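You operate a simulated robot arm through the tools that you are given. There is no shell and no other tool. Be economical: measure what you need, move in short steps, check, and stop when the job is done.

You are at the controls of a simulated robot arm. One attempt, no reset.

Task
Send the wet number pad and the white tab dose strip through the tunnel at 6 m/min.
Fine: both start in lane one; hands stay out of the tunnel and off the rollers; the belt has stopped at the end.

It is judged by the outcome, as a careful person would: the job done as asked, and still so three seconds after it is handed in. It fails if anything else is knocked over, pushed out of place, dropped, spilled or broken.

Robot
A 7-joint arm with a two-finger parallel gripper, fixed in place. Base frame: the origin is at the foot of the arm, x ahead of it, y to its left, z up. Units: m, rad, N and s.
With the tool pointing down near the work surface it reaches from about 0.12 to 0.52 m from the base axis. Its first joint turns from -1.152 to 1.152 rad. Payload 2.4 kg.
Tool frame: the origin (TCP) lies between the finger pads and is the grasp point; the fingertips stand 0.03 m ahead of it; z points along the fingers, y is the line along which they close. The gripper opens to 0.094 m. The fingers are 0.028 m wide and 0.01 m thick; the gripper's body (0.05 by 0.096 m) begins 0.055 m behind the TCP.
Orientation is that of the tool frame in the base frame, as a unit quaternion [x, y, z, w]. With the fingers straight down and closing along the base's y, the tool's x points along the base's -x, its y along +y and its z along -z.

Tools
- The arm moves only by the tool drive_tool. Its argument "steps" is a list of rows, each a list of 7 numbers: the turn, a rotation vector about the tool's x, y, z in units of 4 degrees (1.0 is 4 degrees), then the shift along the tool's x, y, z in units of 30 mm (1.0 is 30 mm), then the closure, from 0 (fully open) to 1 (shut). In form: [[ax, ay, az, dx, dy, dz, grip], ...]. A call has 1 to 12 rows; each row shifts and turns the commanded pose from where the row before left it, along the tool's axes as they then stand. A call with a number of a shift or a turn outside -1 to 1 is refused whole. A row lasts 0.2 s, in which the tool goes at most 0.05 m and 0.15 rad; a call with a longer step from one row to the next is refused whole, and so is a gripper value outside its range. Where a pose cannot be reached the arm comes as near as it can. A force on the tool above 40 N (or 10 N above the force at the start of the call, whichever is more), or a blocked arm, ends the call early, and 0.2 s more pass. The fingers move at their own pace (about 0.153 m/s each) and stop on an object; they squeeze with about 26 N. The grip force told is the motor's: it shows also when the fingers shut on nothing. Time passes only in rows, and 0.2 s behind the last, so rows that do not move let the fingers close. The reply holds the time, the measured pose of the TCP, the force on the tool along the base axes, the opening and the grip force, in the units named above and with some noise.
- Cameras (640 x 400 px; columns grow to the right, rows downward): "scene" is fixed at [0.0206, 0.4599, 1.4466]; the picture's right is [-0.90, -0.45, 0.00], its down [-0.25, 0.50, -0.83] and it looks along [0.37, -0.75, -0.55] (base axes); focal length 315 px, centre (320, 200). "wrist" rides on the gripper at [0.076, 0.014, -0.102] in the tool frame; the picture's right is [-0.18, 0.98, 0.00], its down [-0.75, -0.14, -0.64] and it looks along [-0.63, -0.12, 0.77] (tool axes); focal length 243 px, centre (320, 200). There is no depth. A picture from a camera that has moved, and an enlarged one, comes with that camera's place and axes in the base frame and with its lens.
- snapshot(camera): a new picture of that camera. It takes no simulated time.
- enlarge(camera, box): a new picture of the part [left, top, right, bottom] of that camera's present view, enlarged. It takes no simulated time.
- hand_in(): hands the job in; it is judged then, once.

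Go step by step. Nothing tells you positions but the pictures and the camera data: compare them with the known pose of the tool, close in by small moves and look again before you grip or let go. The budget is 120 turns and 84 pictures, counting those below and the enlarged ones. Unless the task says otherwise, let go and move clear before handing in, and close with one line.

The tools are called after ">>>" as name(argument=value, ...) on one line, values as JSON. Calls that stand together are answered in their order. drive_tool: Moves the arm, as the interface text tells. Its arguments: {"type":"object","properties":{"steps":{"type":"array","items":{"type":"array","items":{"type":"number"}}}},"required":["steps"]} The other tools are called the same way: snapshot (camera) takes a picture; enlarge (camera, box) takes an enlarged picture of a part of a camera's view; hand_in () hands the job in.

At the start:

```text
time_s: 0.0
eef_pos: [0.3072, -0.1541, 1.1809]
tool_rot: [0.0, 1.0, 0.0, 0.001]
wrist_force: [-0.9, 0.1, -0.1]
finger_gap: 0.0941
grasp_force: 0.0
```

scene: 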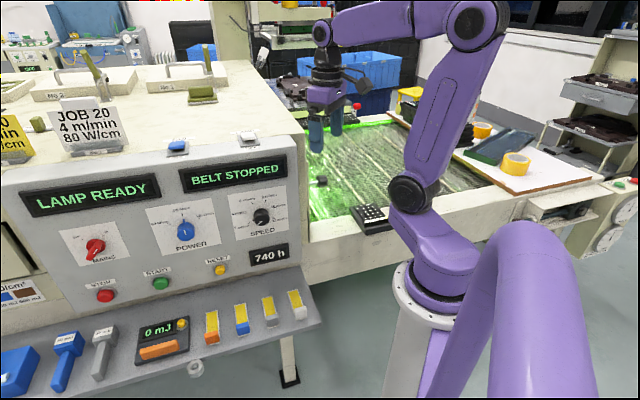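
wrist: 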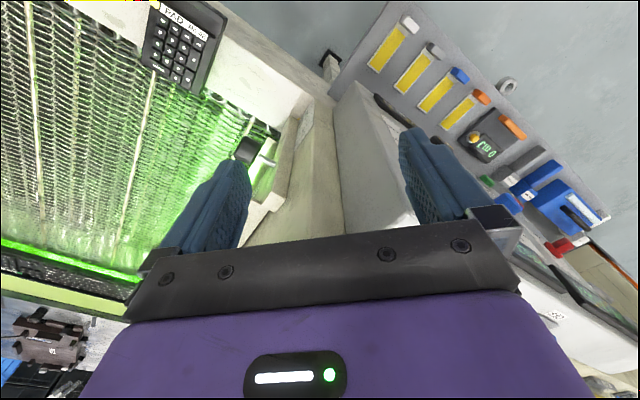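

I see a UV conveyor with its control panel, a keypad on the belt's near edge and four dose strips on a shelf. I'll look closer at the details first.

>>> enlarge(camera="scene", box=[0, 130, 320, 330])

>>> enlarge(camera="scene", box=[220, 180, 300, 230])

>>> enlarge(camera="scene", box=[280, 80, 480, 240])

>>> enlarge(camera="wrist", box=[0, 0, 320, 200])

>>> enlarge(camera="wrist", box=[320, 0, 640, 200])

>>> enlarge(camera="scene", box=[0, 0, 320, 200])

```text
2.00 times, centred on (160, 230) of scene
camera zoom: at [0.0206, 0.4599, 1.4466], right [-0.9, -0.45, 0.0], down [-0.25, 0.5, -0.83], along [0.37, -0.75, -0.55], focal length 629 px, centre (640, 140)
```

zoom: 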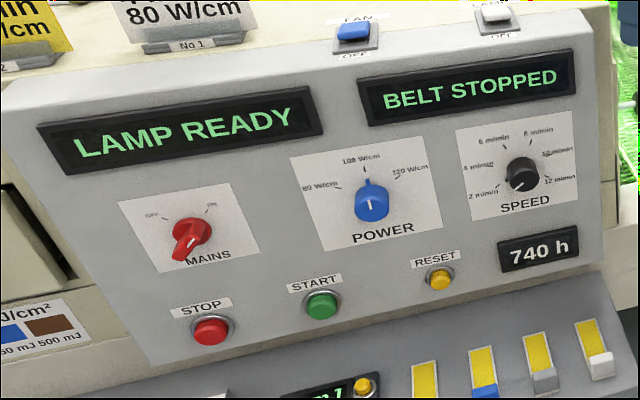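

```text
8.00 times, centred on (260, 205) of scene
camera zoom: at [0.0206, 0.4599, 1.4466], right [-0.9, -0.45, 0.0], down [-0.25, 0.5, -0.83], along [0.37, -0.75, -0.55], focal length 2516 px, centre (800, 160)
```

zoom: 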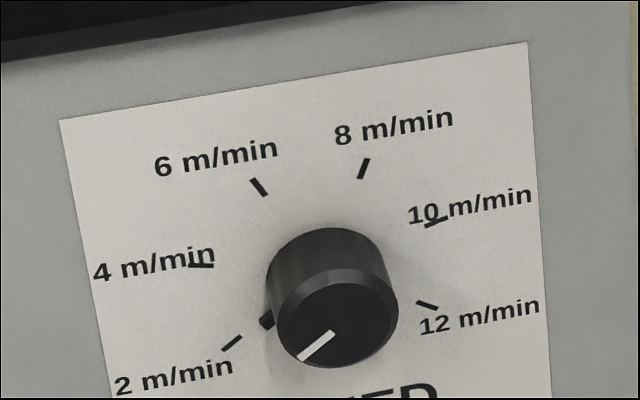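

```text
2.50 times, centred on (380, 160) of scene
camera zoom: at [0.0206, 0.4599, 1.4466], right [-0.9, -0.45, 0.0], down [-0.25, 0.5, -0.83], along [0.37, -0.75, -0.55], focal length 786 px, centre (170, 300)
```

zoom: 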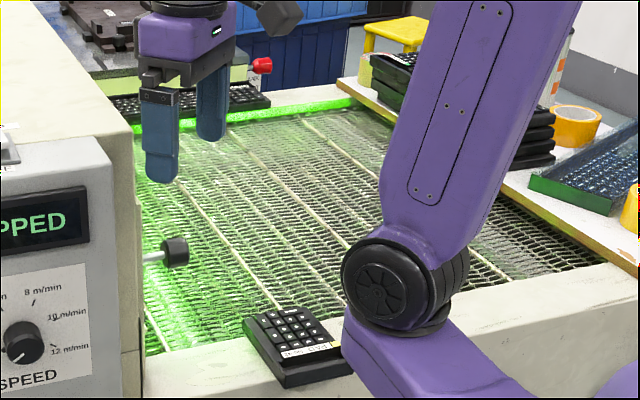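

```text
2.00 times, centred on (160, 100) of wrist
camera zoom: at [0.2293, -0.1394, 1.2821], right [0.18, 0.98, 0.0], down [0.75, -0.14, 0.64], along [0.63, -0.12, -0.77], focal length 485 px, centre (640, 400)
```

zoom: 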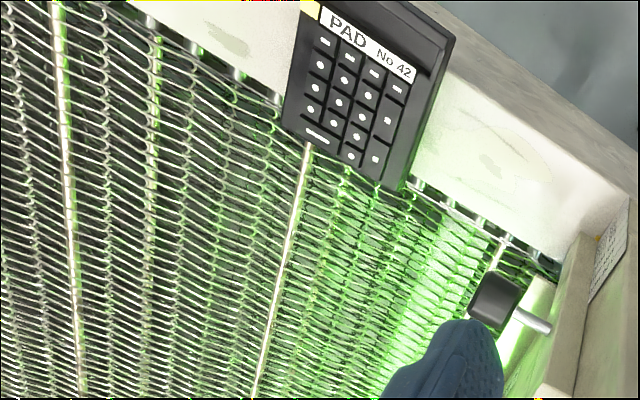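

```text
2.00 times, centred on (480, 100) of wrist
camera zoom: at [0.2293, -0.1394, 1.2821], right [0.18, 0.98, 0.0], down [0.75, -0.14, 0.64], along [0.63, -0.12, -0.77], focal length 485 px, centre (0, 400)
```

zoom: 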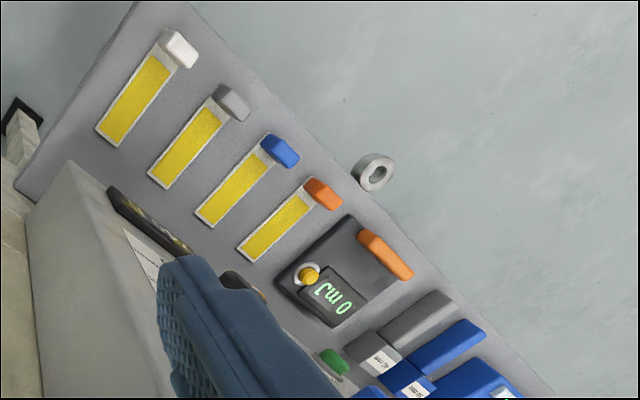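

```text
2.00 times, centred on (160, 100) of scene
camera zoom: at [0.0206, 0.4599, 1.4466], right [-0.9, -0.45, 0.0], down [-0.25, 0.5, -0.83], along [0.37, -0.75, -0.55], focal length 629 px, centre (640, 400)
```

zoom: 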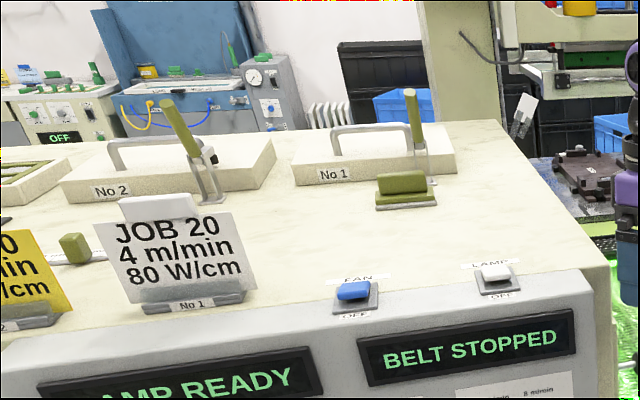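

The machine looks turned about 45° in the base frame: the belt runs left (in the scene view) into the tunnel housing, and the pad lies near (0.25, -0.38, 0.81). I take the white-tab strip to be near (0.298, 0.011, 0.747). I'll turn the wrist by 45° to look at the belt and look for the lane marks.

>>> drive_tool(steps=[[0, 0, 1, 0, 0, 0, 0], [0, 0, 1, 0, 0, 0, 0], [0, 0, 1, 0, 0, 0, 0], [0, 0, 1, 0, 0, 0, 0], [0, 0, 1, 0, 0, 0, 0], [0, 0, 1, 0, 0, 0, 0], [0, 0, 1, 0, 0, 0, 0], [0, 0, 1, 0, 0, 0, 0], [0, 0, 1, 0, 0, 0, 0], [0, 0, 1, 0, 0, 0, 0], [0, 0, 1, 0, 0, 0, 0], [0, 0, 0.25, 0, 0, 0, 0]])

>>> snapshot(camera="wrist")

>>> enlarge(camera="scene", box=[0, 80, 160, 320])

>>> enlarge(camera="scene", box=[400, 80, 640, 280])

```text
time_s: 2.6
eef_pos: [0.3059, -0.1534, 1.1794]
tool_rot: [0.383, 0.924, 0.0, -0.001]
wrist_force: [0.3, -0.2, 0.0]
finger_gap: 0.0939
grasp_force: 0.0
```

```text
75 pictures are left
camera wrist: at [0.2617, -0.0897, 1.282], right [0.83, 0.56, 0.0], down [0.43, -0.63, 0.64], along [0.36, -0.53, -0.77], focal length 243 px, centre (320, 200)
```

wrist: 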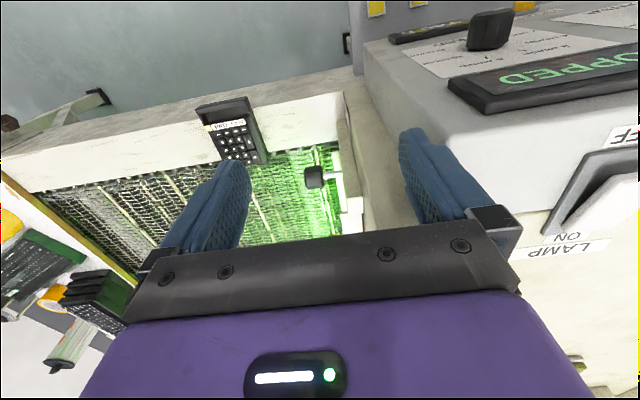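

```text
1.67 times, centred on (80, 200) of scene
camera zoom: at [0.0206, 0.4599, 1.4466], right [-0.9, -0.45, 0.0], down [-0.25, 0.5, -0.83], along [0.37, -0.75, -0.55], focal length 524 px, centre (720, 200)
```

zoom: 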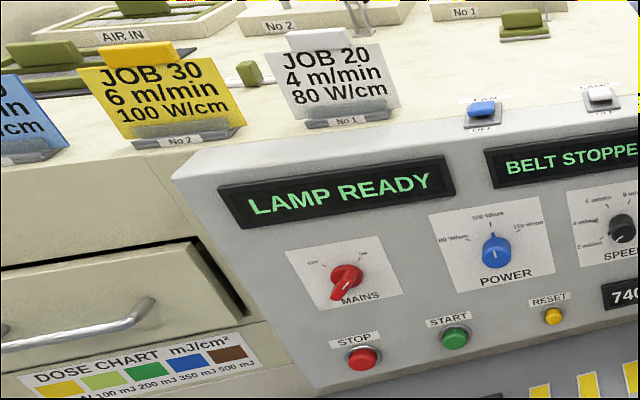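

```text
2.00 times, centred on (520, 180) of scene
camera zoom: at [0.0206, 0.4599, 1.4466], right [-0.9, -0.45, 0.0], down [-0.25, 0.5, -0.83], along [0.37, -0.75, -0.55], focal length 629 px, centre (-80, 240)
```

zoom: 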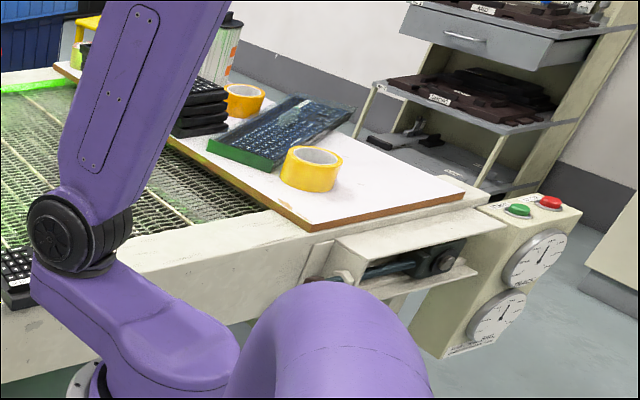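

The job card for 6 m/min also shows 100 W/cm, and the power knob already points at 100. Next I'll move over the pad to look at the belt and its lanes.

>>> drive_tool(steps=[[0, 0, 0, -0.3, -1, 0, 0], [0, 0, 0, -0.3, -1, 0, 0], [0, 0, 0, -0.3, -1, 0, 0], [0, 0, 0, -0.3, -1, 0, 0], [0, 0, 0, -0.3, -1, 0, 0], [0, 0, 0, -0.3, -1, 0, 0], [0, 0, 0, -0.3, -0.8, 0, 0]])

>>> snapshot(camera="wrist")

>>> snapshot(camera="scene")

```text
time_s: 4.2
eef_pos: [0.2068, -0.3429, 1.1802]
tool_rot: [0.382, 0.924, 0.0, 0.0]
wrist_force: [-0.3, -0.9, -0.2]
finger_gap: 0.094
grasp_force: 0.0
```

```text
72 pictures are left
camera wrist: at [0.1614, -0.2789, 1.2819], right [0.82, 0.57, 0.0], down [0.43, -0.63, 0.64], along [0.36, -0.53, -0.77], focal length 243 px, centre (320, 200)
```

wrist: 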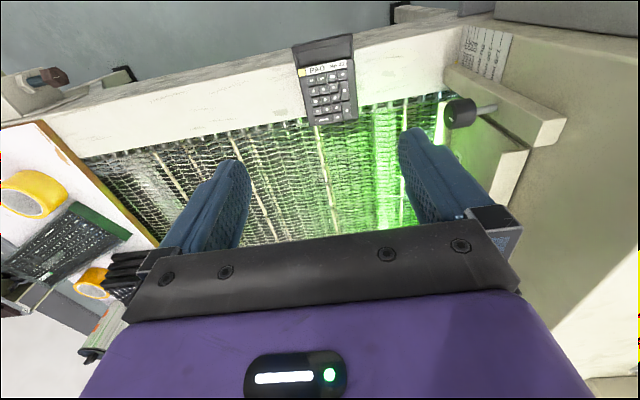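

```text
71 pictures are left
```

scene: 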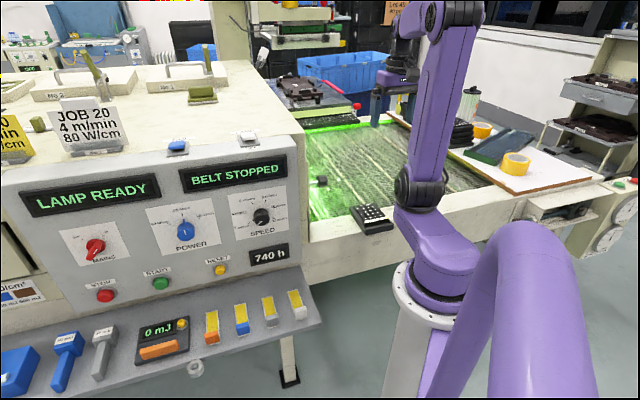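

>>> enlarge(camera="wrist", box=[200, 30, 440, 180])

>>> enlarge(camera="wrist", box=[400, 0, 600, 125])

>>> enlarge(camera="wrist", box=[50, 90, 260, 250])

>>> enlarge(camera="scene", box=[290, 80, 450, 240])

```text
2.67 times, centred on (320, 105) of wrist
camera zoom: at [0.1614, -0.2789, 1.2819], right [0.82, 0.57, 0.0], down [0.43, -0.63, 0.64], along [0.36, -0.53, -0.77], focal length 647 px, centre (320, 453)
```

zoom: 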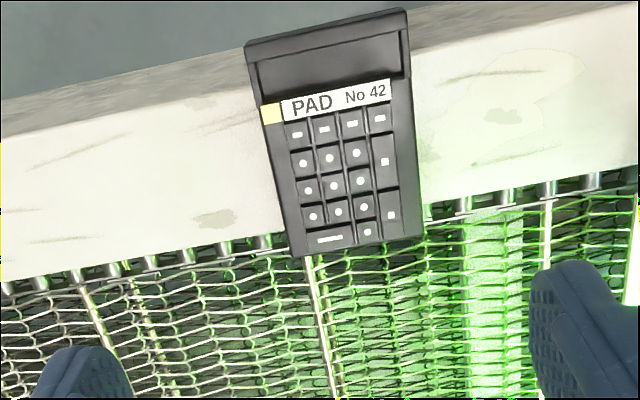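

```text
3.20 times, centred on (500, 62) of wrist
camera zoom: at [0.1614, -0.2789, 1.2819], right [0.82, 0.57, 0.0], down [0.43, -0.63, 0.64], along [0.36, -0.53, -0.77], focal length 776 px, centre (-256, 640)
```

zoom: 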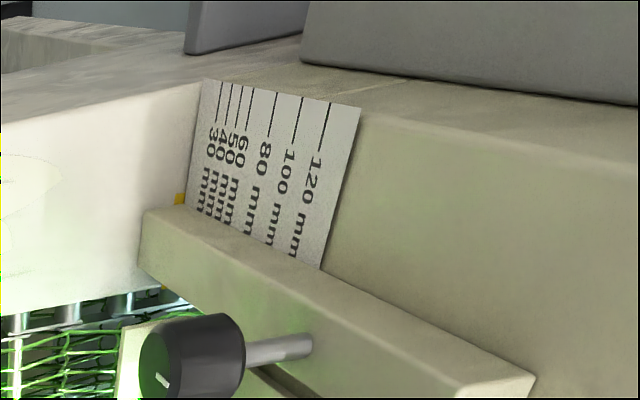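

```text
2.50 times, centred on (155, 170) of wrist
camera zoom: at [0.1614, -0.2789, 1.2819], right [0.82, 0.57, 0.0], down [0.43, -0.63, 0.64], along [0.36, -0.53, -0.77], focal length 606 px, centre (732, 275)
```

zoom: 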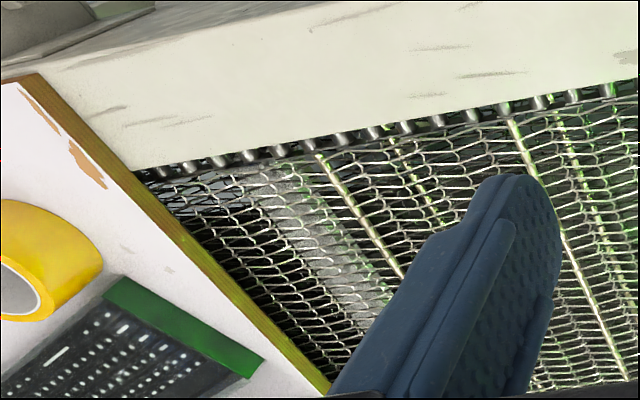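

```text
2.50 times, centred on (370, 160) of scene
camera zoom: at [0.0206, 0.4599, 1.4466], right [-0.9, -0.45, 0.0], down [-0.25, 0.5, -0.83], along [0.37, -0.75, -0.55], focal length 786 px, centre (195, 300)
```

zoom: 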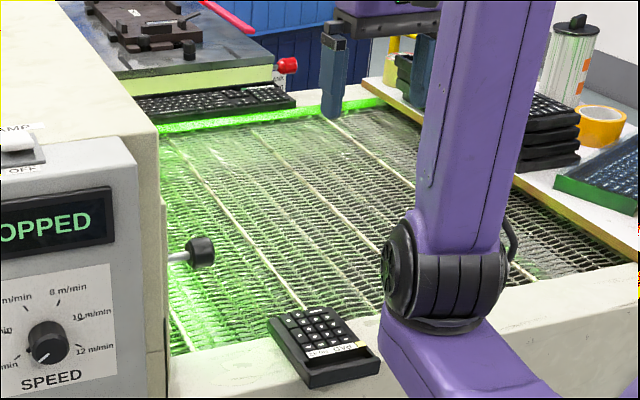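

The mouth has a height scale and a gate with a knob, which I need to see properly. I'll turn the wrist to look along the belt toward the tunnel mouth.

>>> drive_tool(steps=[[0, 0, -1, 0, 0, 0, 0], [0, 0, -1, 0, 0, 0, 0], [0, 0, -1, 0, 0, 0, 0], [0, 0, -1, 0, 0, 0, 0], [0, 0, -1, 0, 0, 0, 0], [0, 0, -1, 0, 0, 0, 0], [0, 0, -1, 0, 0, 0, 0], [0, 0, -1, 0, 0, 0, 0], [0, 0, -1, 0, 0, 0, 0], [0, 0, -1, 0, 0, 0, 0], [0, 0, -1, 0, 0, 0, 0], [0, 0, -1, 0, 0, 0, 0]])

>>> drive_tool(steps=[[0, 0, -1, 0, 0, 0, 0], [0, 0, -1, 0, 0, 0, 0], [0, 0, -1, 0, 0, 0, 0], [0, 0, -1, 0, 0, 0.5, 0], [0, 0, -1, 0, 0, 0.5, 0], [0, 0, -1, 0, 0, 0.5, 0], [0, 0, -1, 0, 0, 0.5, 0], [0, 0, -1, 0, 0, 0.5, 0], [0, 0, -1, 0, 0, 0.5, 0], [0, 0, -1, 0, 0, 0, 0]])

>>> snapshot(camera="wrist")

```text
time_s: 6.8
eef_pos: [0.207, -0.3428, 1.1813]
tool_rot: [-0.027, 1.0, 0.0, 0.0]
wrist_force: [-0.4, 0.3, 0.4]
finger_gap: 0.0941
grasp_force: 0.1
```

```text
time_s: 9.0
eef_pos: [0.208, -0.342, 1.0895]
tool_rot: [-0.368, 0.93, -0.001, 0.001]
wrist_force: [1.1, 0.1, 0.0]
finger_gap: 0.094
grasp_force: 0.0
```

```text
66 pictures are left
camera wrist: at [0.1408, -0.384, 1.1918], right [-0.54, 0.84, 0.0], down [0.65, 0.41, 0.64], along [0.54, 0.34, -0.77], focal length 243 px, centre (320, 200)
```

wrist: 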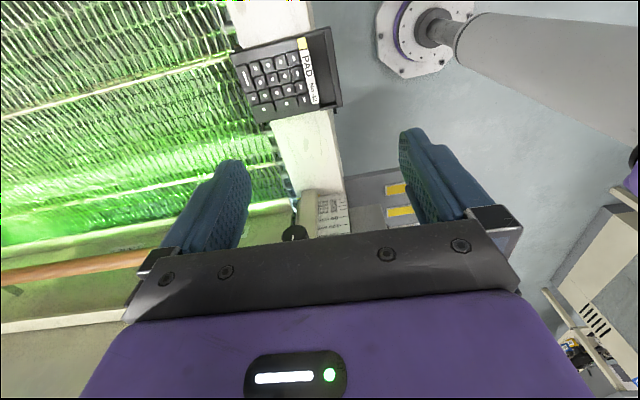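

I'm looking down the belt at the mouth, and the gripper hides the lower part. I'll tilt the tool up to see the mouth itself.

>>> drive_tool(steps=[[0, -1, 0, 0, 0, 0, 0], [0, -1, 0, 0, 0, 0, 0], [0, -1, 0, 0, 0, 0, 0], [0, -1, 0, 0, 0, 0, 0], [0, -1, 0, 0, 0, 0, 0], [0, -1, 0, 0, 0, 0, 0], [0, -1, 0, 0, 0, 0, 0], [0, -1, 0, 0, 0, 0, 0], [0, -1, 0, 0, 0, 0, 0]])

>>> snapshot(camera="wrist")

```text
time_s: 11.0
eef_pos: [0.2075, -0.3425, 1.0908]
tool_rot: [-0.348, 0.885, 0.114, 0.288]
wrist_force: [1.1, -0.3, 0.7]
finger_gap: 0.0943
grasp_force: 0.0
```

```text
65 pictures are left
camera wrist: at [0.1071, -0.4151, 1.1278], right [-0.56, 0.82, 0.11], down [0.26, 0.05, 0.96], along [0.78, 0.57, -0.25], focal length 243 px, centre (320, 200)
```

wrist: 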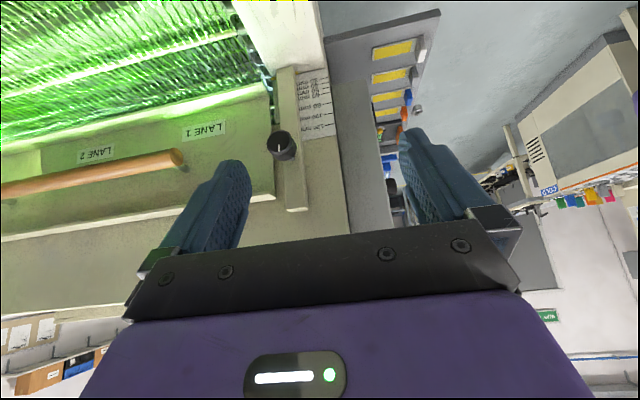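

The gate carries LANE 1 (near the post) and LANE 2 labels, plus a wooden handle and a clamp knob. I'll zoom in.

>>> enlarge(camera="wrist", box=[0, 0, 350, 220])

>>> enlarge(camera="wrist", box=[240, 50, 350, 160])

```text
1.82 times, centred on (175, 110) of wrist
camera zoom: at [0.1071, -0.4151, 1.1278], right [-0.56, 0.82, 0.11], down [0.26, 0.05, 0.96], along [0.78, 0.57, -0.25], focal length 441 px, centre (584, 364)
```

zoom: 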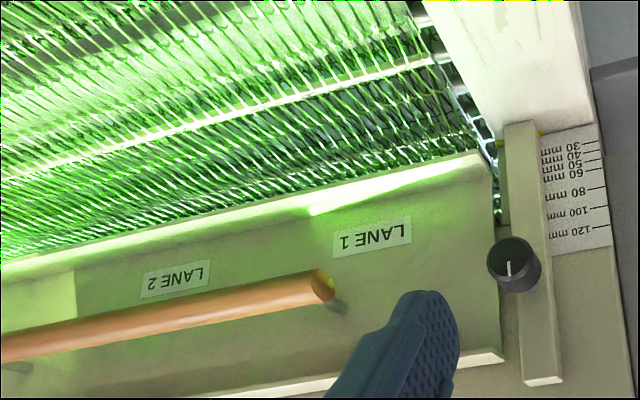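

```text
3.64 times, centred on (295, 105) of wrist
camera zoom: at [0.1071, -0.4151, 1.1278], right [-0.56, 0.82, 0.11], down [0.26, 0.05, 0.96], along [0.78, 0.57, -0.25], focal length 882 px, centre (411, 546)
```

zoom: 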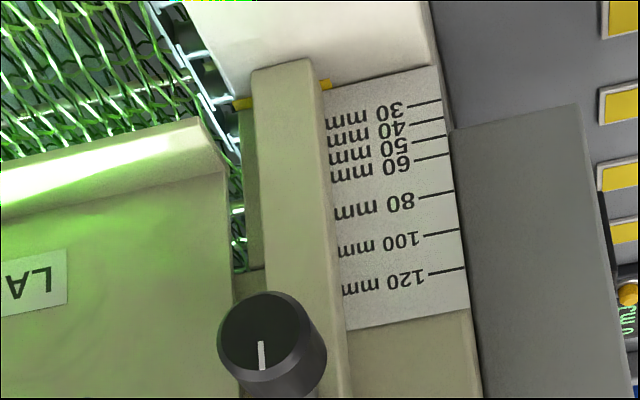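

The gate seems set well below 30 mm, likely lower than the pad's thickness. I'll lower the tool to see the pad, belt and gate edge at a flatter angle.

>>> drive_tool(steps=[[0, 0, 0, 0.588, 0, 0.809, 0], [0, 0, 0, 0.588, 0, 0.809, 0], [0, 0, 0, 0.588, 0, 0.809, 0], [0, 0, 0, 0.588, 0, 0.809, 0], [0, 0, 0, 0, 0, 0, 0]])

>>> snapshot(camera="wrist")

>>> enlarge(camera="wrist", box=[180, 0, 360, 120])

```text
time_s: 12.2
eef_pos: [0.2073, -0.3413, 0.9709]
tool_rot: [-0.349, 0.885, 0.113, 0.287]
wrist_force: [0.7, -0.4, -0.5]
finger_gap: 0.0942
grasp_force: 0.1
```

```text
62 pictures are left
camera wrist: at [0.107, -0.4151, 1.0076], right [-0.56, 0.82, 0.11], down [0.27, 0.06, 0.96], along [0.78, 0.57, -0.25], focal length 243 px, centre (320, 200)
```

wrist: 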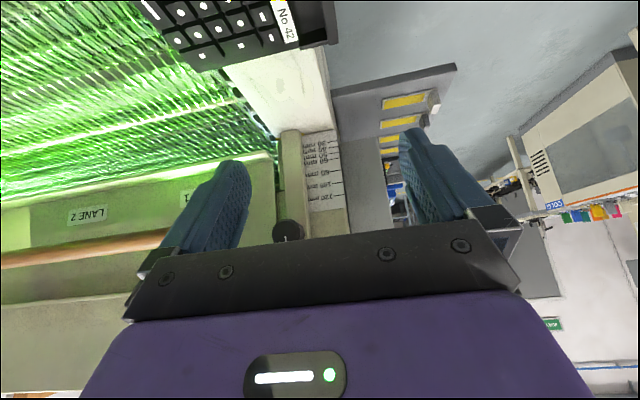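

```text
3.33 times, centred on (270, 60) of wrist
camera zoom: at [0.107, -0.4151, 1.0076], right [-0.56, 0.82, 0.11], down [0.27, 0.06, 0.96], along [0.78, 0.57, -0.25], focal length 809 px, centre (487, 667)
```

zoom: 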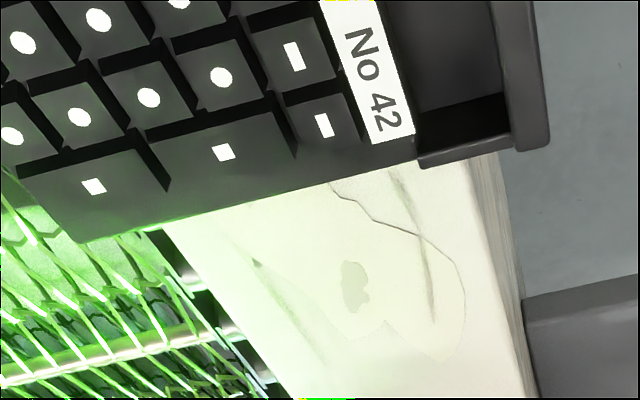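

>>> enlarge(camera="wrist", box=[240, 110, 360, 250])

>>> enlarge(camera="scene", box=[330, 180, 420, 250])

>>> enlarge(camera="wrist", box=[0, 100, 200, 280])

```text
2.86 times, centred on (300, 180) of wrist
camera zoom: at [0.107, -0.4151, 1.0076], right [-0.56, 0.82, 0.11], down [0.27, 0.06, 0.96], along [0.78, 0.57, -0.25], focal length 693 px, centre (377, 257)
```

zoom: 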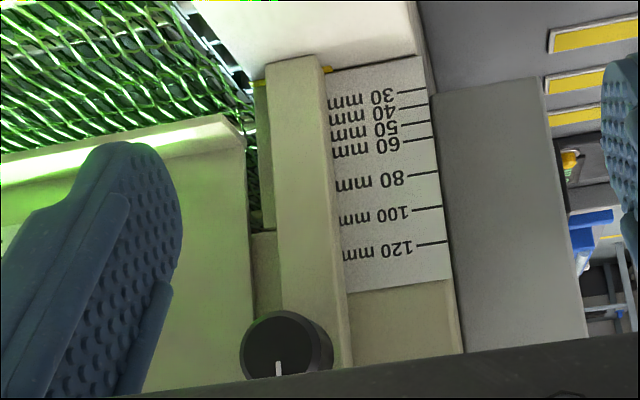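

```text
5.71 times, centred on (375, 215) of scene
camera zoom: at [0.0206, 0.4599, 1.4466], right [-0.9, -0.45, 0.0], down [-0.25, 0.5, -0.83], along [0.37, -0.75, -0.55], focal length 1798 px, centre (6, 114)
```

zoom: 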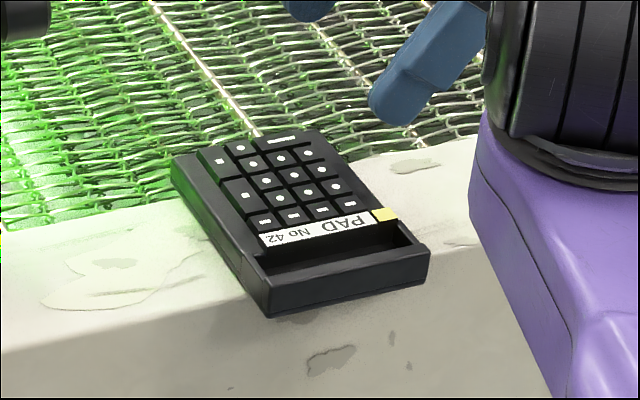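

```text
2.22 times, centred on (100, 190) of wrist
camera zoom: at [0.107, -0.4151, 1.0076], right [-0.56, 0.82, 0.11], down [0.27, 0.06, 0.96], along [0.78, 0.57, -0.25], focal length 539 px, centre (809, 222)
```

zoom: 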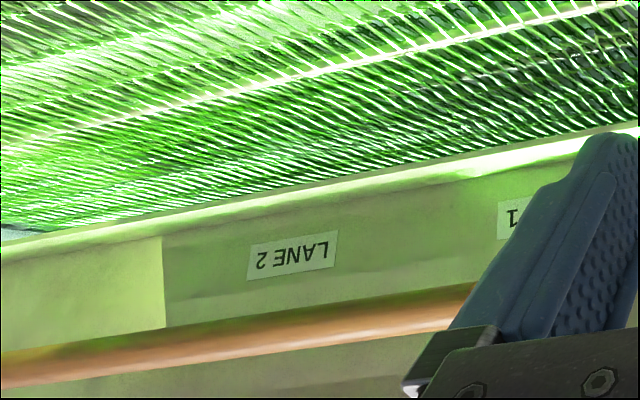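

The geometry puts the belt surface at about z = 0.792 and the gate's lower edge at about 0.835, so the opening is roughly 43 mm. I need the pad's thickness to compare.

>>> enlarge(camera="scene", box=[350, 198, 398, 228])

>>> enlarge(camera="scene", box=[290, 130, 340, 200])

```text
13.33 times, centred on (374, 213) of scene
camera zoom: at [0.0206, 0.4599, 1.4466], right [-0.9, -0.45, 0.0], down [-0.25, 0.5, -0.83], along [0.37, -0.75, -0.55], focal length 4194 px, centre (-400, 27)
```

zoom: 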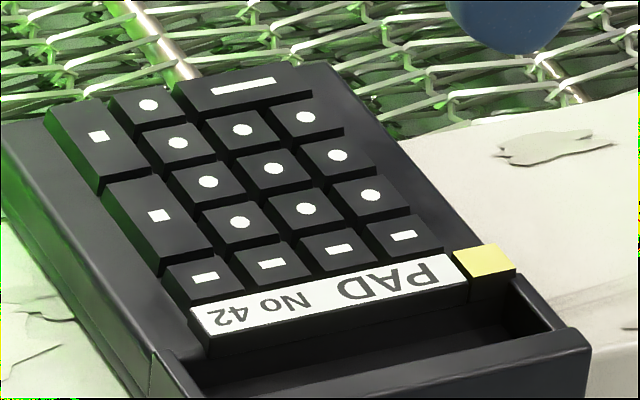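

```text
5.71 times, centred on (315, 165) of scene
camera zoom: at [0.0206, 0.4599, 1.4466], right [-0.9, -0.45, 0.0], down [-0.25, 0.5, -0.83], along [0.37, -0.75, -0.55], focal length 1798 px, centre (349, 400)
```

zoom: 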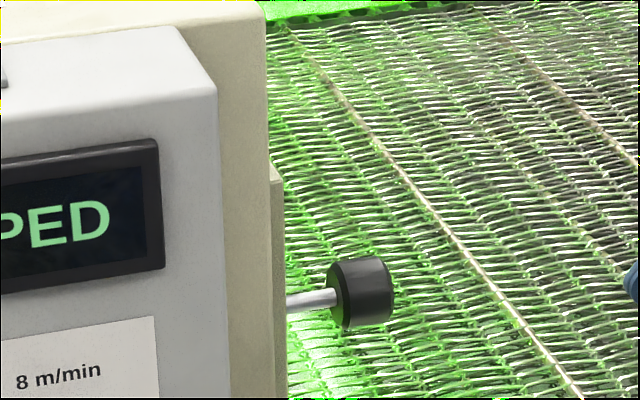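

>>> enlarge(camera="scene", box=[350, 208, 398, 238])

```text
13.33 times, centred on (374, 223) of scene
camera zoom: at [0.0206, 0.4599, 1.4466], right [-0.9, -0.45, 0.0], down [-0.25, 0.5, -0.83], along [0.37, -0.75, -0.55], focal length 4194 px, centre (-400, -107)
```

zoom: 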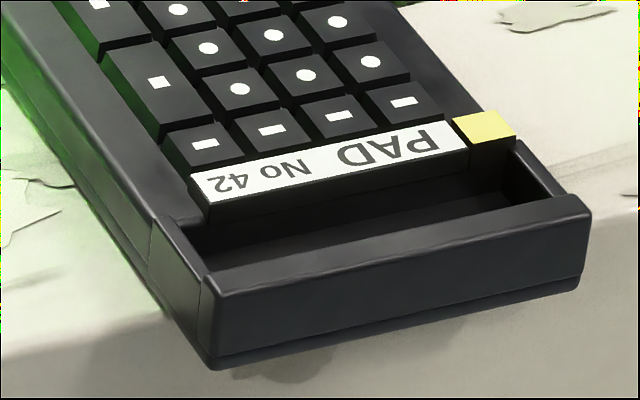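

The pad is about 30 mm thick, with a raised lip on its outer end and a trough behind it that I can grip, so it fits under the gate. I plan to place the strip first and the pad behind it, then set the speed and start. I'll untilt, rise and move toward the strips.

>>> drive_tool(steps=[[0, 1, 0, 0, 0, 0, 0], [0, 1, 0, 0, 0, 0, 0], [0, 1, 0, 0, 0, 0, 0], [0, 1, 0, 0, 0, 0, 0], [0, 1, 0, 0, 0, 0, 0], [0, 1, 0, 0, 0, 0, 0], [0, 1, 0, 0, 0, -0.5, 0], [0, 1, 0, 0, 0, -1, 0], [0, 1, 0, 0, 0, -1, 0], [0, 0, 1, 0, 0, -1, 0], [0, 0, 1, 0, 0, -1, 0], [0, 0, 1, 0, 0, -1, 0]])

>>> drive_tool(steps=[[0, 0, 1, 0, 0, 0, 0], [0, 0, 1, 0, 0, 0, 0], [0, 0, 1, 0, 0, 0, 0], [0, 0, 1, 0, 0, 0, 0], [0, 0, 1, 0, 0, 0, 0], [0, 0, 1, 0, 0, 0, 0], [0, 0, 1, 0, 0, 0, 0], [0, 0, 1, 0, 0, 0, 0], [0, 0, 1, 0, 0, 0, 0], [0, 0, 1, 0, 0, 0, 0], [0, 0, 1, 0, 0, 0, 0], [0, 0, 1, 0, 0, 0, 0]])

>>> drive_tool(steps=[[0, 0, 1, 0, 0, 0, 0], [0, 0, 1, 0, 0, 0, 0], [0, 0, 1, 0, 0, 0, 0], [0, 0, 1, 0, 0, 0, 0], [0, 0, 1, 0, 0, 0, 0], [0, 0, 1, 0, 0, 0, 0], [0, 0, 0.7, 0, 0, 0, 0]])

```text
time_s: 14.8
eef_pos: [0.2003, -0.3492, 1.1357]
tool_rot: [-0.267, 0.964, -0.001, 0.0]
wrist_force: [-0.4, 0.3, 0.2]
finger_gap: 0.0944
grasp_force: 0.1
```

```text
time_s: 17.4
eef_pos: [0.1995, -0.3486, 1.1352]
tool_rot: [0.148, 0.989, 0.0, 0.0]
wrist_force: [-0.4, -1.3, -0.2]
finger_gap: 0.094
grasp_force: 0.1
```

```text
time_s: 19.0
eef_pos: [0.2008, -0.3492, 1.1348]
tool_rot: [0.374, 0.928, 0.0, 0.0]
wrist_force: [-0.8, -0.5, -0.6]
finger_gap: 0.0941
grasp_force: 0.1
```

>>> drive_tool(steps=[[0, 0, 0, 1, 0.2, 0, 0], [0, 0, 0, 1, 0.5, 0, 0], [0, 0, 0, 0.9, 0.9, 0, 0], [0, 0, 0, 0.9, 1, 0, 0], [0, 0, 0, 0.8, 1, 0, 0], [0, 0, 0, 0.8, 1, 0, 0], [0, 0, 0, 0.6, 1, 0, 0], [0, 0, 0, 0.5, 1, 0, 0], [0, 0, 0, 0.1, 1, 0, 0], [0, 0, 0, 0, 1, 0.5, 0], [0, 0, 0, 0, 1, 0.5, 0], [0, 0, 0.2, 0, 1, 0.5, 0]])

>>> snapshot(camera="wrist")

>>> snapshot(camera="scene")

```text
time_s: 21.6
eef_pos: [0.2768, 0.0178, 1.0884]
tool_rot: [0.38, 0.925, 0.001, 0.001]
wrist_force: [0.2, 0.4, 0.2]
finger_gap: 0.0939
grasp_force: 0.1
```

```text
54 pictures are left
camera wrist: at [0.2323, 0.0819, 1.1907], right [0.82, 0.57, 0.0], down [0.44, -0.63, 0.64], along [0.37, -0.53, -0.77], focal length 243 px, centre (320, 200)
```

wrist: 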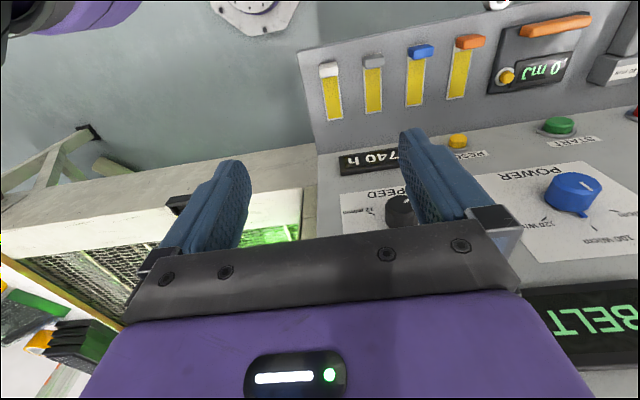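

```text
53 pictures are left
```

scene: 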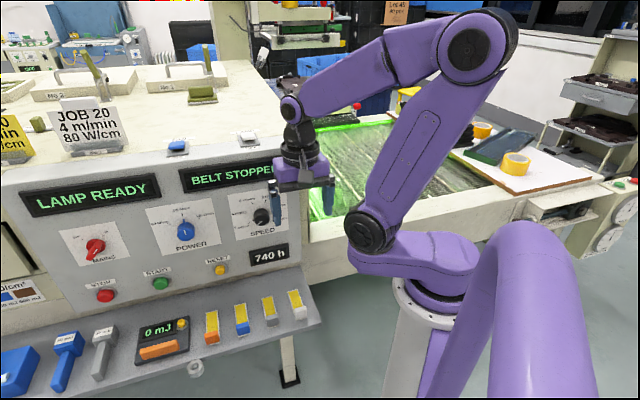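

>>> enlarge(camera="wrist", box=[300, 50, 396, 130])

>>> enlarge(camera="scene", box=[250, 280, 330, 330])

```text
5.00 times, centred on (348, 90) of wrist
camera zoom: at [0.2323, 0.0819, 1.1907], right [0.82, 0.57, 0.0], down [0.44, -0.63, 0.64], along [0.37, -0.53, -0.77], focal length 1213 px, centre (180, 750)
```

zoom: 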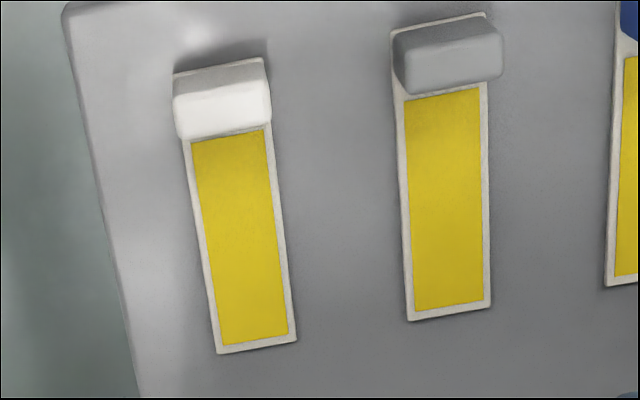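

```text
8.00 times, centred on (290, 305) of scene
camera zoom: at [0.0206, 0.4599, 1.4466], right [-0.9, -0.45, 0.0], down [-0.25, 0.5, -0.83], along [0.37, -0.75, -0.55], focal length 2516 px, centre (560, -640)
```

zoom: 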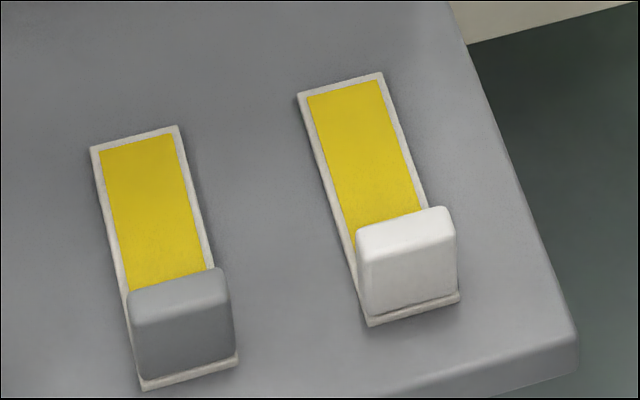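

The shelf is level at z ≈ 0.737. The white tab's top centre is at (0.2955, 0.014, 0.772), and the strip runs about 0.10 m away from it along the machine's depth. I'll descend above the tab with the fingers partly closed.

>>> drive_tool(steps=[[0, 0, 0.2, -0.27, 0.18, 0.5, 0.3], [0, 0, 0, -0.27, 0.18, 1, 0.35], [0, 0, 0, 0, 0, 1, 0.35], [0, 0, 0, 0, 0, 1, 0.35], [0, 0, 0, 0, 0, 1, 0.35], [0, 0, 0, 0, 0, 1, 0.35], [0, 0, 0, 0, 0, 1, 0.35], [0, 0, 0, 0, 0, 1, 0.35], [0, 0, 0, 0, 0, 0, 0.35]])

>>> snapshot(camera="wrist")

>>> enlarge(camera="scene", box=[220, 180, 380, 330])

```text
time_s: 23.6
eef_pos: [0.297, 0.0136, 0.866]
tool_rot: [0.386, 0.922, 0.0, 0.001]
wrist_force: [0.1, -0.6, -0.5]
finger_gap: 0.0608
grasp_force: 0.0
```

```text
50 pictures are left
camera wrist: at [0.2523, 0.0768, 0.9662], right [0.83, 0.56, 0.0], down [0.43, -0.64, 0.64], along [0.36, -0.53, -0.77], focal length 243 px, centre (320, 200)
```

wrist: 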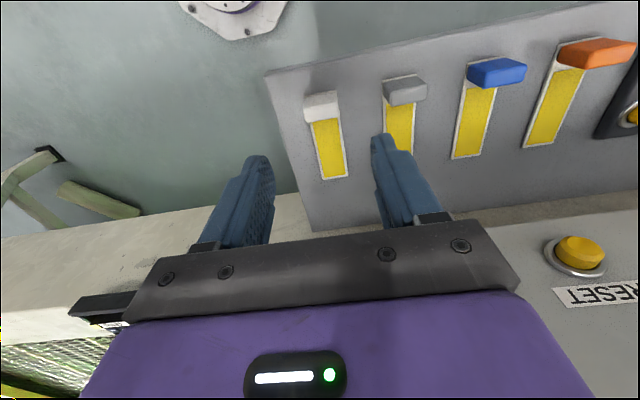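

```text
2.67 times, centred on (300, 255) of scene
camera zoom: at [0.0206, 0.4599, 1.4466], right [-0.9, -0.45, 0.0], down [-0.25, 0.5, -0.83], along [0.37, -0.75, -0.55], focal length 839 px, centre (373, 53)
```

zoom: 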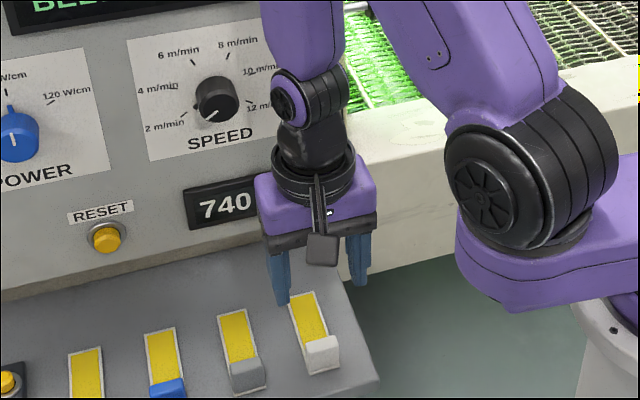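

Alignment looks right. I'll lower onto the tab and grip it.

>>> drive_tool(steps=[[0, 0, -0.1, 0.1, 0, 0.8, 0.35], [0, 0, 0, 0, 0.03, 0.8, 0.35], [0, 0, 0, 0, 0, 0.8, 0.35], [0, 0, 0, 0, 0, 0.6, 0.35], [0, 0, 0, 0, 0, 0, 0.35]])

>>> enlarge(camera="scene", box=[250, 240, 346, 320])

>>> snapshot(camera="wrist")

```text
time_s: 24.8
eef_pos: [0.295, 0.0166, 0.7755]
tool_rot: [0.383, 0.924, 0.0, 0.0]
wrist_force: [0.5, 0.4, 0.6]
finger_gap: 0.0612
grasp_force: 0.0
```

```text
5.00 times, centred on (298, 280) of scene
camera zoom: at [0.0206, 0.4599, 1.4466], right [-0.9, -0.45, 0.0], down [-0.25, 0.5, -0.83], along [0.37, -0.75, -0.55], focal length 1573 px, centre (430, -200)
```

zoom: 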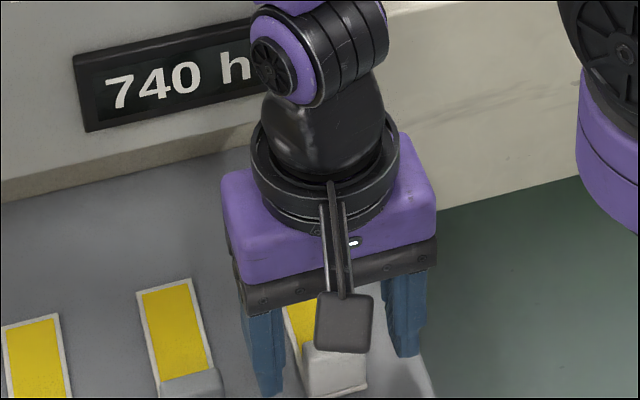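

```text
47 pictures are left
camera wrist: at [0.2499, 0.0798, 0.877], right [0.83, 0.56, 0.0], down [0.43, -0.63, 0.64], along [0.36, -0.53, -0.77], focal length 243 px, centre (320, 200)
```

wrist: 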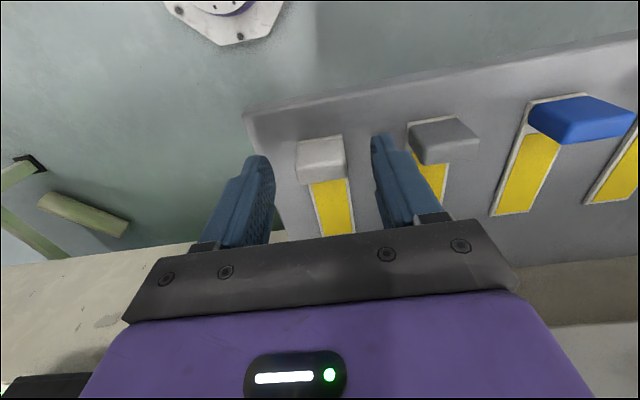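

The tab sits about 9 mm nearer than my TCP. I'll shift back and close on it.

>>> drive_tool(steps=[[0, 0, 0, 0.3, 0, 0.05, 0.35], [0, 0, 0, 0, 0, 0, 0.5], [0, 0, 0, 0, 0, 0, 0.9], [0, 0, 0, 0, 0, 0, 0.9], [0, 0, 0, 0, 0, 0, 0.9]])

>>> snapshot(camera="wrist")

```text
time_s: 26.0
eef_pos: [0.2887, 0.0222, 0.7743]
tool_rot: [0.383, 0.924, 0.0, 0.0]
wrist_force: [0.1, -0.2, 0.4]
finger_gap: 0.0308
grasp_force: 26.3
```

```text
46 pictures are left
camera wrist: at [0.2436, 0.0864, 0.8756], right [0.83, 0.56, 0.0], down [0.43, -0.63, 0.64], along [0.36, -0.53, -0.77], focal length 243 px, centre (320, 200)
```

wrist: 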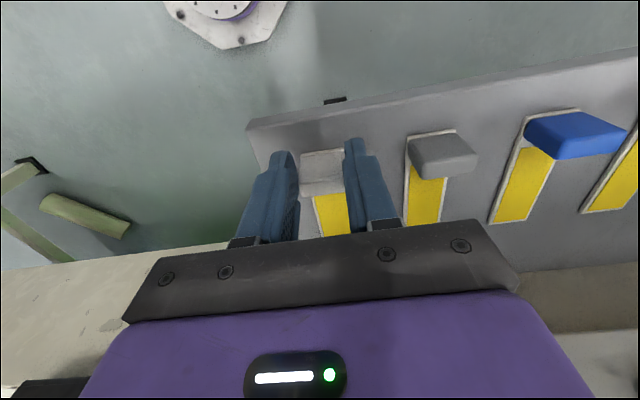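

The tab is gripped (gap 31 mm). I'll lift it clear of the panel and carry it toward the belt.

>>> drive_tool(steps=[[0, 0, 0, 0, 0, -0.5, 0.9], [0, 0, 0, 0.5, 0, -1, 0.9], [0, 0, 0, 0.5, 0, -1, 0.9], [0, 0, 0, 0, 0, -1, 0.9], [0, 0, 0, 0, 0, -1, 0.9], [0, 0, 0, 0, 0, -1, 0.9], [0, 0, 0, 0, -1, -0.5, 0.9], [0, 0, 0, 0, -1, 0, 0.9], [0, 0, 0, 0, -1, 0, 0.9], [0, 0, 0, 0, -1, 0, 0.9], [0, 0, 0, 0, -1, 0, 0.9], [0, 0, 0, 0, -1, 0, 0.9]])

>>> drive_tool(steps=[[0, 0, 0, -0.5, -0.9, 0, 0.9], [0, 0, 0, -1, -0.8, 0, 0.9], [0, 0, 0, -1, 0, 0, 0.9], [0, 0, 0, -1, 0, 0, 0.9], [0, 0, 0, -1, 0, 0, 0.9], [0, 0, 0, -1, 0, 0, 0.9], [0, 0, 0, -1, 0, 0, 0.9], [0, 0, 0, -1, 0, 0, 0.9]])

>>> snapshot(camera="wrist")

>>> enlarge(camera="scene", box=[280, 80, 440, 240])

```text
time_s: 28.6
eef_pos: [0.1461, -0.0899, 0.9548]
tool_rot: [0.382, 0.924, 0.001, 0.0]
wrist_force: [0.0, -0.7, 0.7]
finger_gap: 0.0305
grasp_force: 26.0
out of reach, approached as far as the arm can: row 8, 9
```

```text
time_s: 30.4
eef_pos: [0.27, -0.2832, 0.9554]
tool_rot: [0.382, 0.924, 0.0, 0.0]
wrist_force: [0.4, 0.6, 0.6]
finger_gap: 0.0304
grasp_force: 26.1
```

```text
45 pictures are left
camera wrist: at [0.2249, -0.2199, 1.0565], right [0.83, 0.56, 0.0], down [0.43, -0.63, 0.64], along [0.36, -0.53, -0.77], focal length 243 px, centre (320, 200)
```

wrist: 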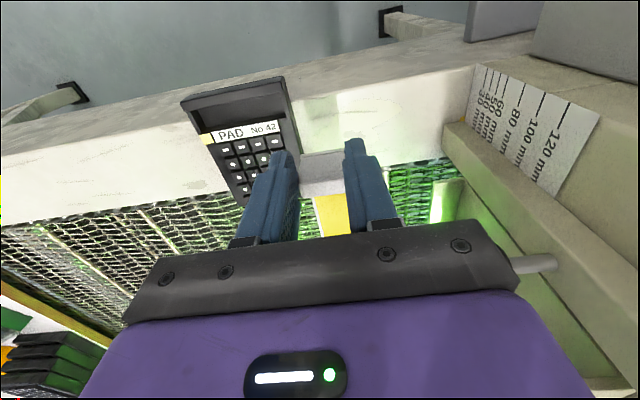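

```text
2.50 times, centred on (360, 160) of scene
camera zoom: at [0.0206, 0.4599, 1.4466], right [-0.9, -0.45, 0.0], down [-0.25, 0.5, -0.83], along [0.37, -0.75, -0.55], focal length 786 px, centre (220, 300)
```

zoom: 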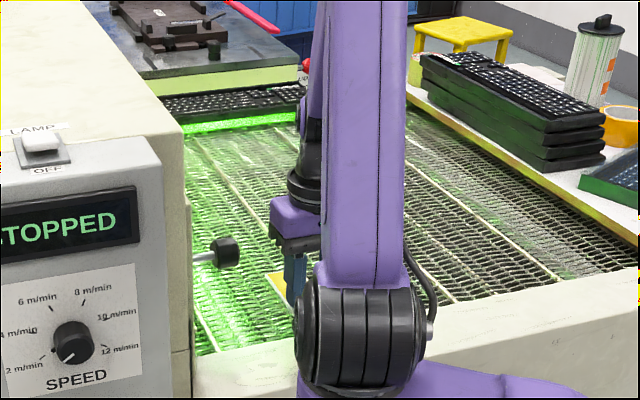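

>>> drive_tool(steps=[[0, 0, 0, -1, -0.1, 0, 0.9], [0, 0, 0, -1, 0, 0.4, 0.9], [0, 0, 0, -1, 0, 0.6, 0.9], [0, 0, 0, -0.85, 0, 0.8, 0.9], [0, 0, 0, 0, 0, 0.7, 0.9], [0, 0, 0, 0, 0, 0, 0.9]])

>>> snapshot(camera="wrist")

>>> enlarge(camera="scene", box=[300, 120, 396, 220])

```text
time_s: 31.8
eef_pos: [0.3498, -0.3675, 0.8799]
tool_rot: [0.383, 0.924, -0.001, 0.001]
wrist_force: [-0.2, 0.5, 0.1]
finger_gap: 0.0307
grasp_force: 25.6
```

```text
43 pictures are left
camera wrist: at [0.3048, -0.3038, 0.9813], right [0.83, 0.56, 0.0], down [0.43, -0.63, 0.64], along [0.36, -0.53, -0.77], focal length 243 px, centre (320, 200)
```

wrist: 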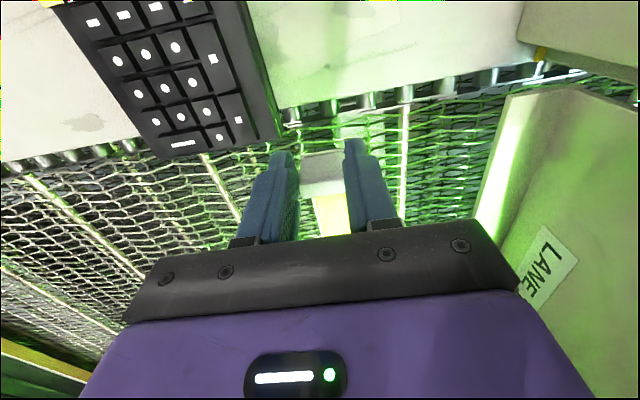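

```text
4.00 times, centred on (348, 170) of scene
camera zoom: at [0.0206, 0.4599, 1.4466], right [-0.9, -0.45, 0.0], down [-0.25, 0.5, -0.83], along [0.37, -0.75, -0.55], focal length 1258 px, centre (208, 320)
```

zoom: 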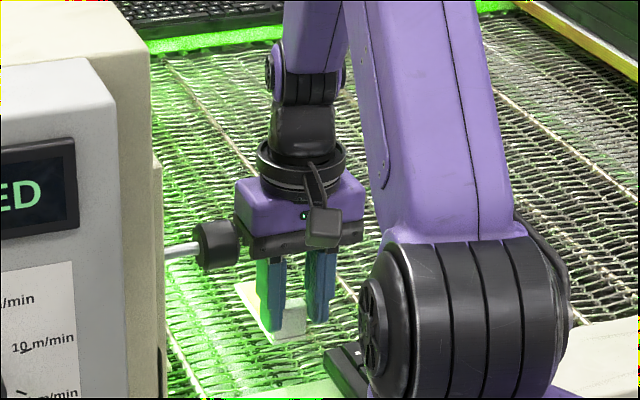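

The belt's edge is really at about u ≈ 0.51, so the strip must go ~35 mm further in. I'll test the reach.

>>> drive_tool(steps=[[0, 0, 0, -0.6, -0.05, 0, 0.9], [0, 0, 0, -0.6, 0, 0, 0.9], [0, 0, 0, -0.2, 0, 0.5, 0.9], [0, 0, 0, 0, 0, 0, 0.9]])

>>> snapshot(camera="wrist")

```text
time_s: 32.8
eef_pos: [0.3792, -0.3985, 0.865]
tool_rot: [0.383, 0.924, 0.0, 0.001]
wrist_force: [0.1, 0.6, -0.5]
finger_gap: 0.0307
grasp_force: 26.2
```

```text
41 pictures are left
camera wrist: at [0.3336, -0.3343, 0.9666], right [0.83, 0.56, 0.0], down [0.43, -0.63, 0.64], along [0.36, -0.53, -0.77], focal length 243 px, centre (320, 200)
```

wrist: 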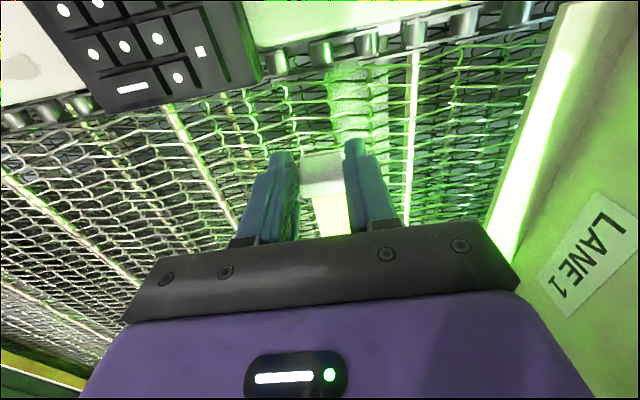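

The pose reaches and the strip is fully over the belt. I'll lower slowly, watching the force.

>>> drive_tool(steps=[[0, 0, 0, 0, 0, 0.5, 0.9], [0, 0, 0, 0, 0, 0.3, 0.9], [0, 0, 0, 0, 0, 0.2, 0.9], [0, 0, 0, 0, 0, 0, 0.9]])

>>> enlarge(camera="scene", box=[320, 150, 380, 210])

```text
time_s: 33.8
eef_pos: [0.3789, -0.3993, 0.8345]
tool_rot: [0.383, 0.924, 0.0, 0.0]
wrist_force: [-0.1, -0.3, 0.1]
finger_gap: 0.0305
grasp_force: 26.0
```

```text
6.67 times, centred on (350, 180) of scene
camera zoom: at [0.0206, 0.4599, 1.4466], right [-0.9, -0.45, 0.0], down [-0.25, 0.5, -0.83], along [0.37, -0.75, -0.55], focal length 2097 px, centre (120, 333)
```

zoom: 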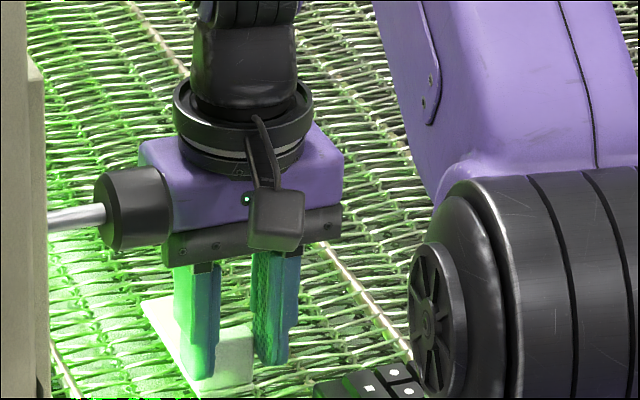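

>>> drive_tool(steps=[[0, 0, 0, 0, 0, 0.1, 0.9], [0, 0, 0, 0, 0, 0.1, 0.9], [0, 0, 0, 0, 0, 0.1, 0.9], [0, 0, 0, 0, 0, 0, 0.9]])

```text
time_s: 34.8
eef_pos: [0.3787, -0.3962, 0.8277]
tool_rot: [0.383, 0.924, -0.001, 0.002]
wrist_force: [-1.4, 4.0, 23.8]
finger_gap: 0.0308
grasp_force: 25.9
```

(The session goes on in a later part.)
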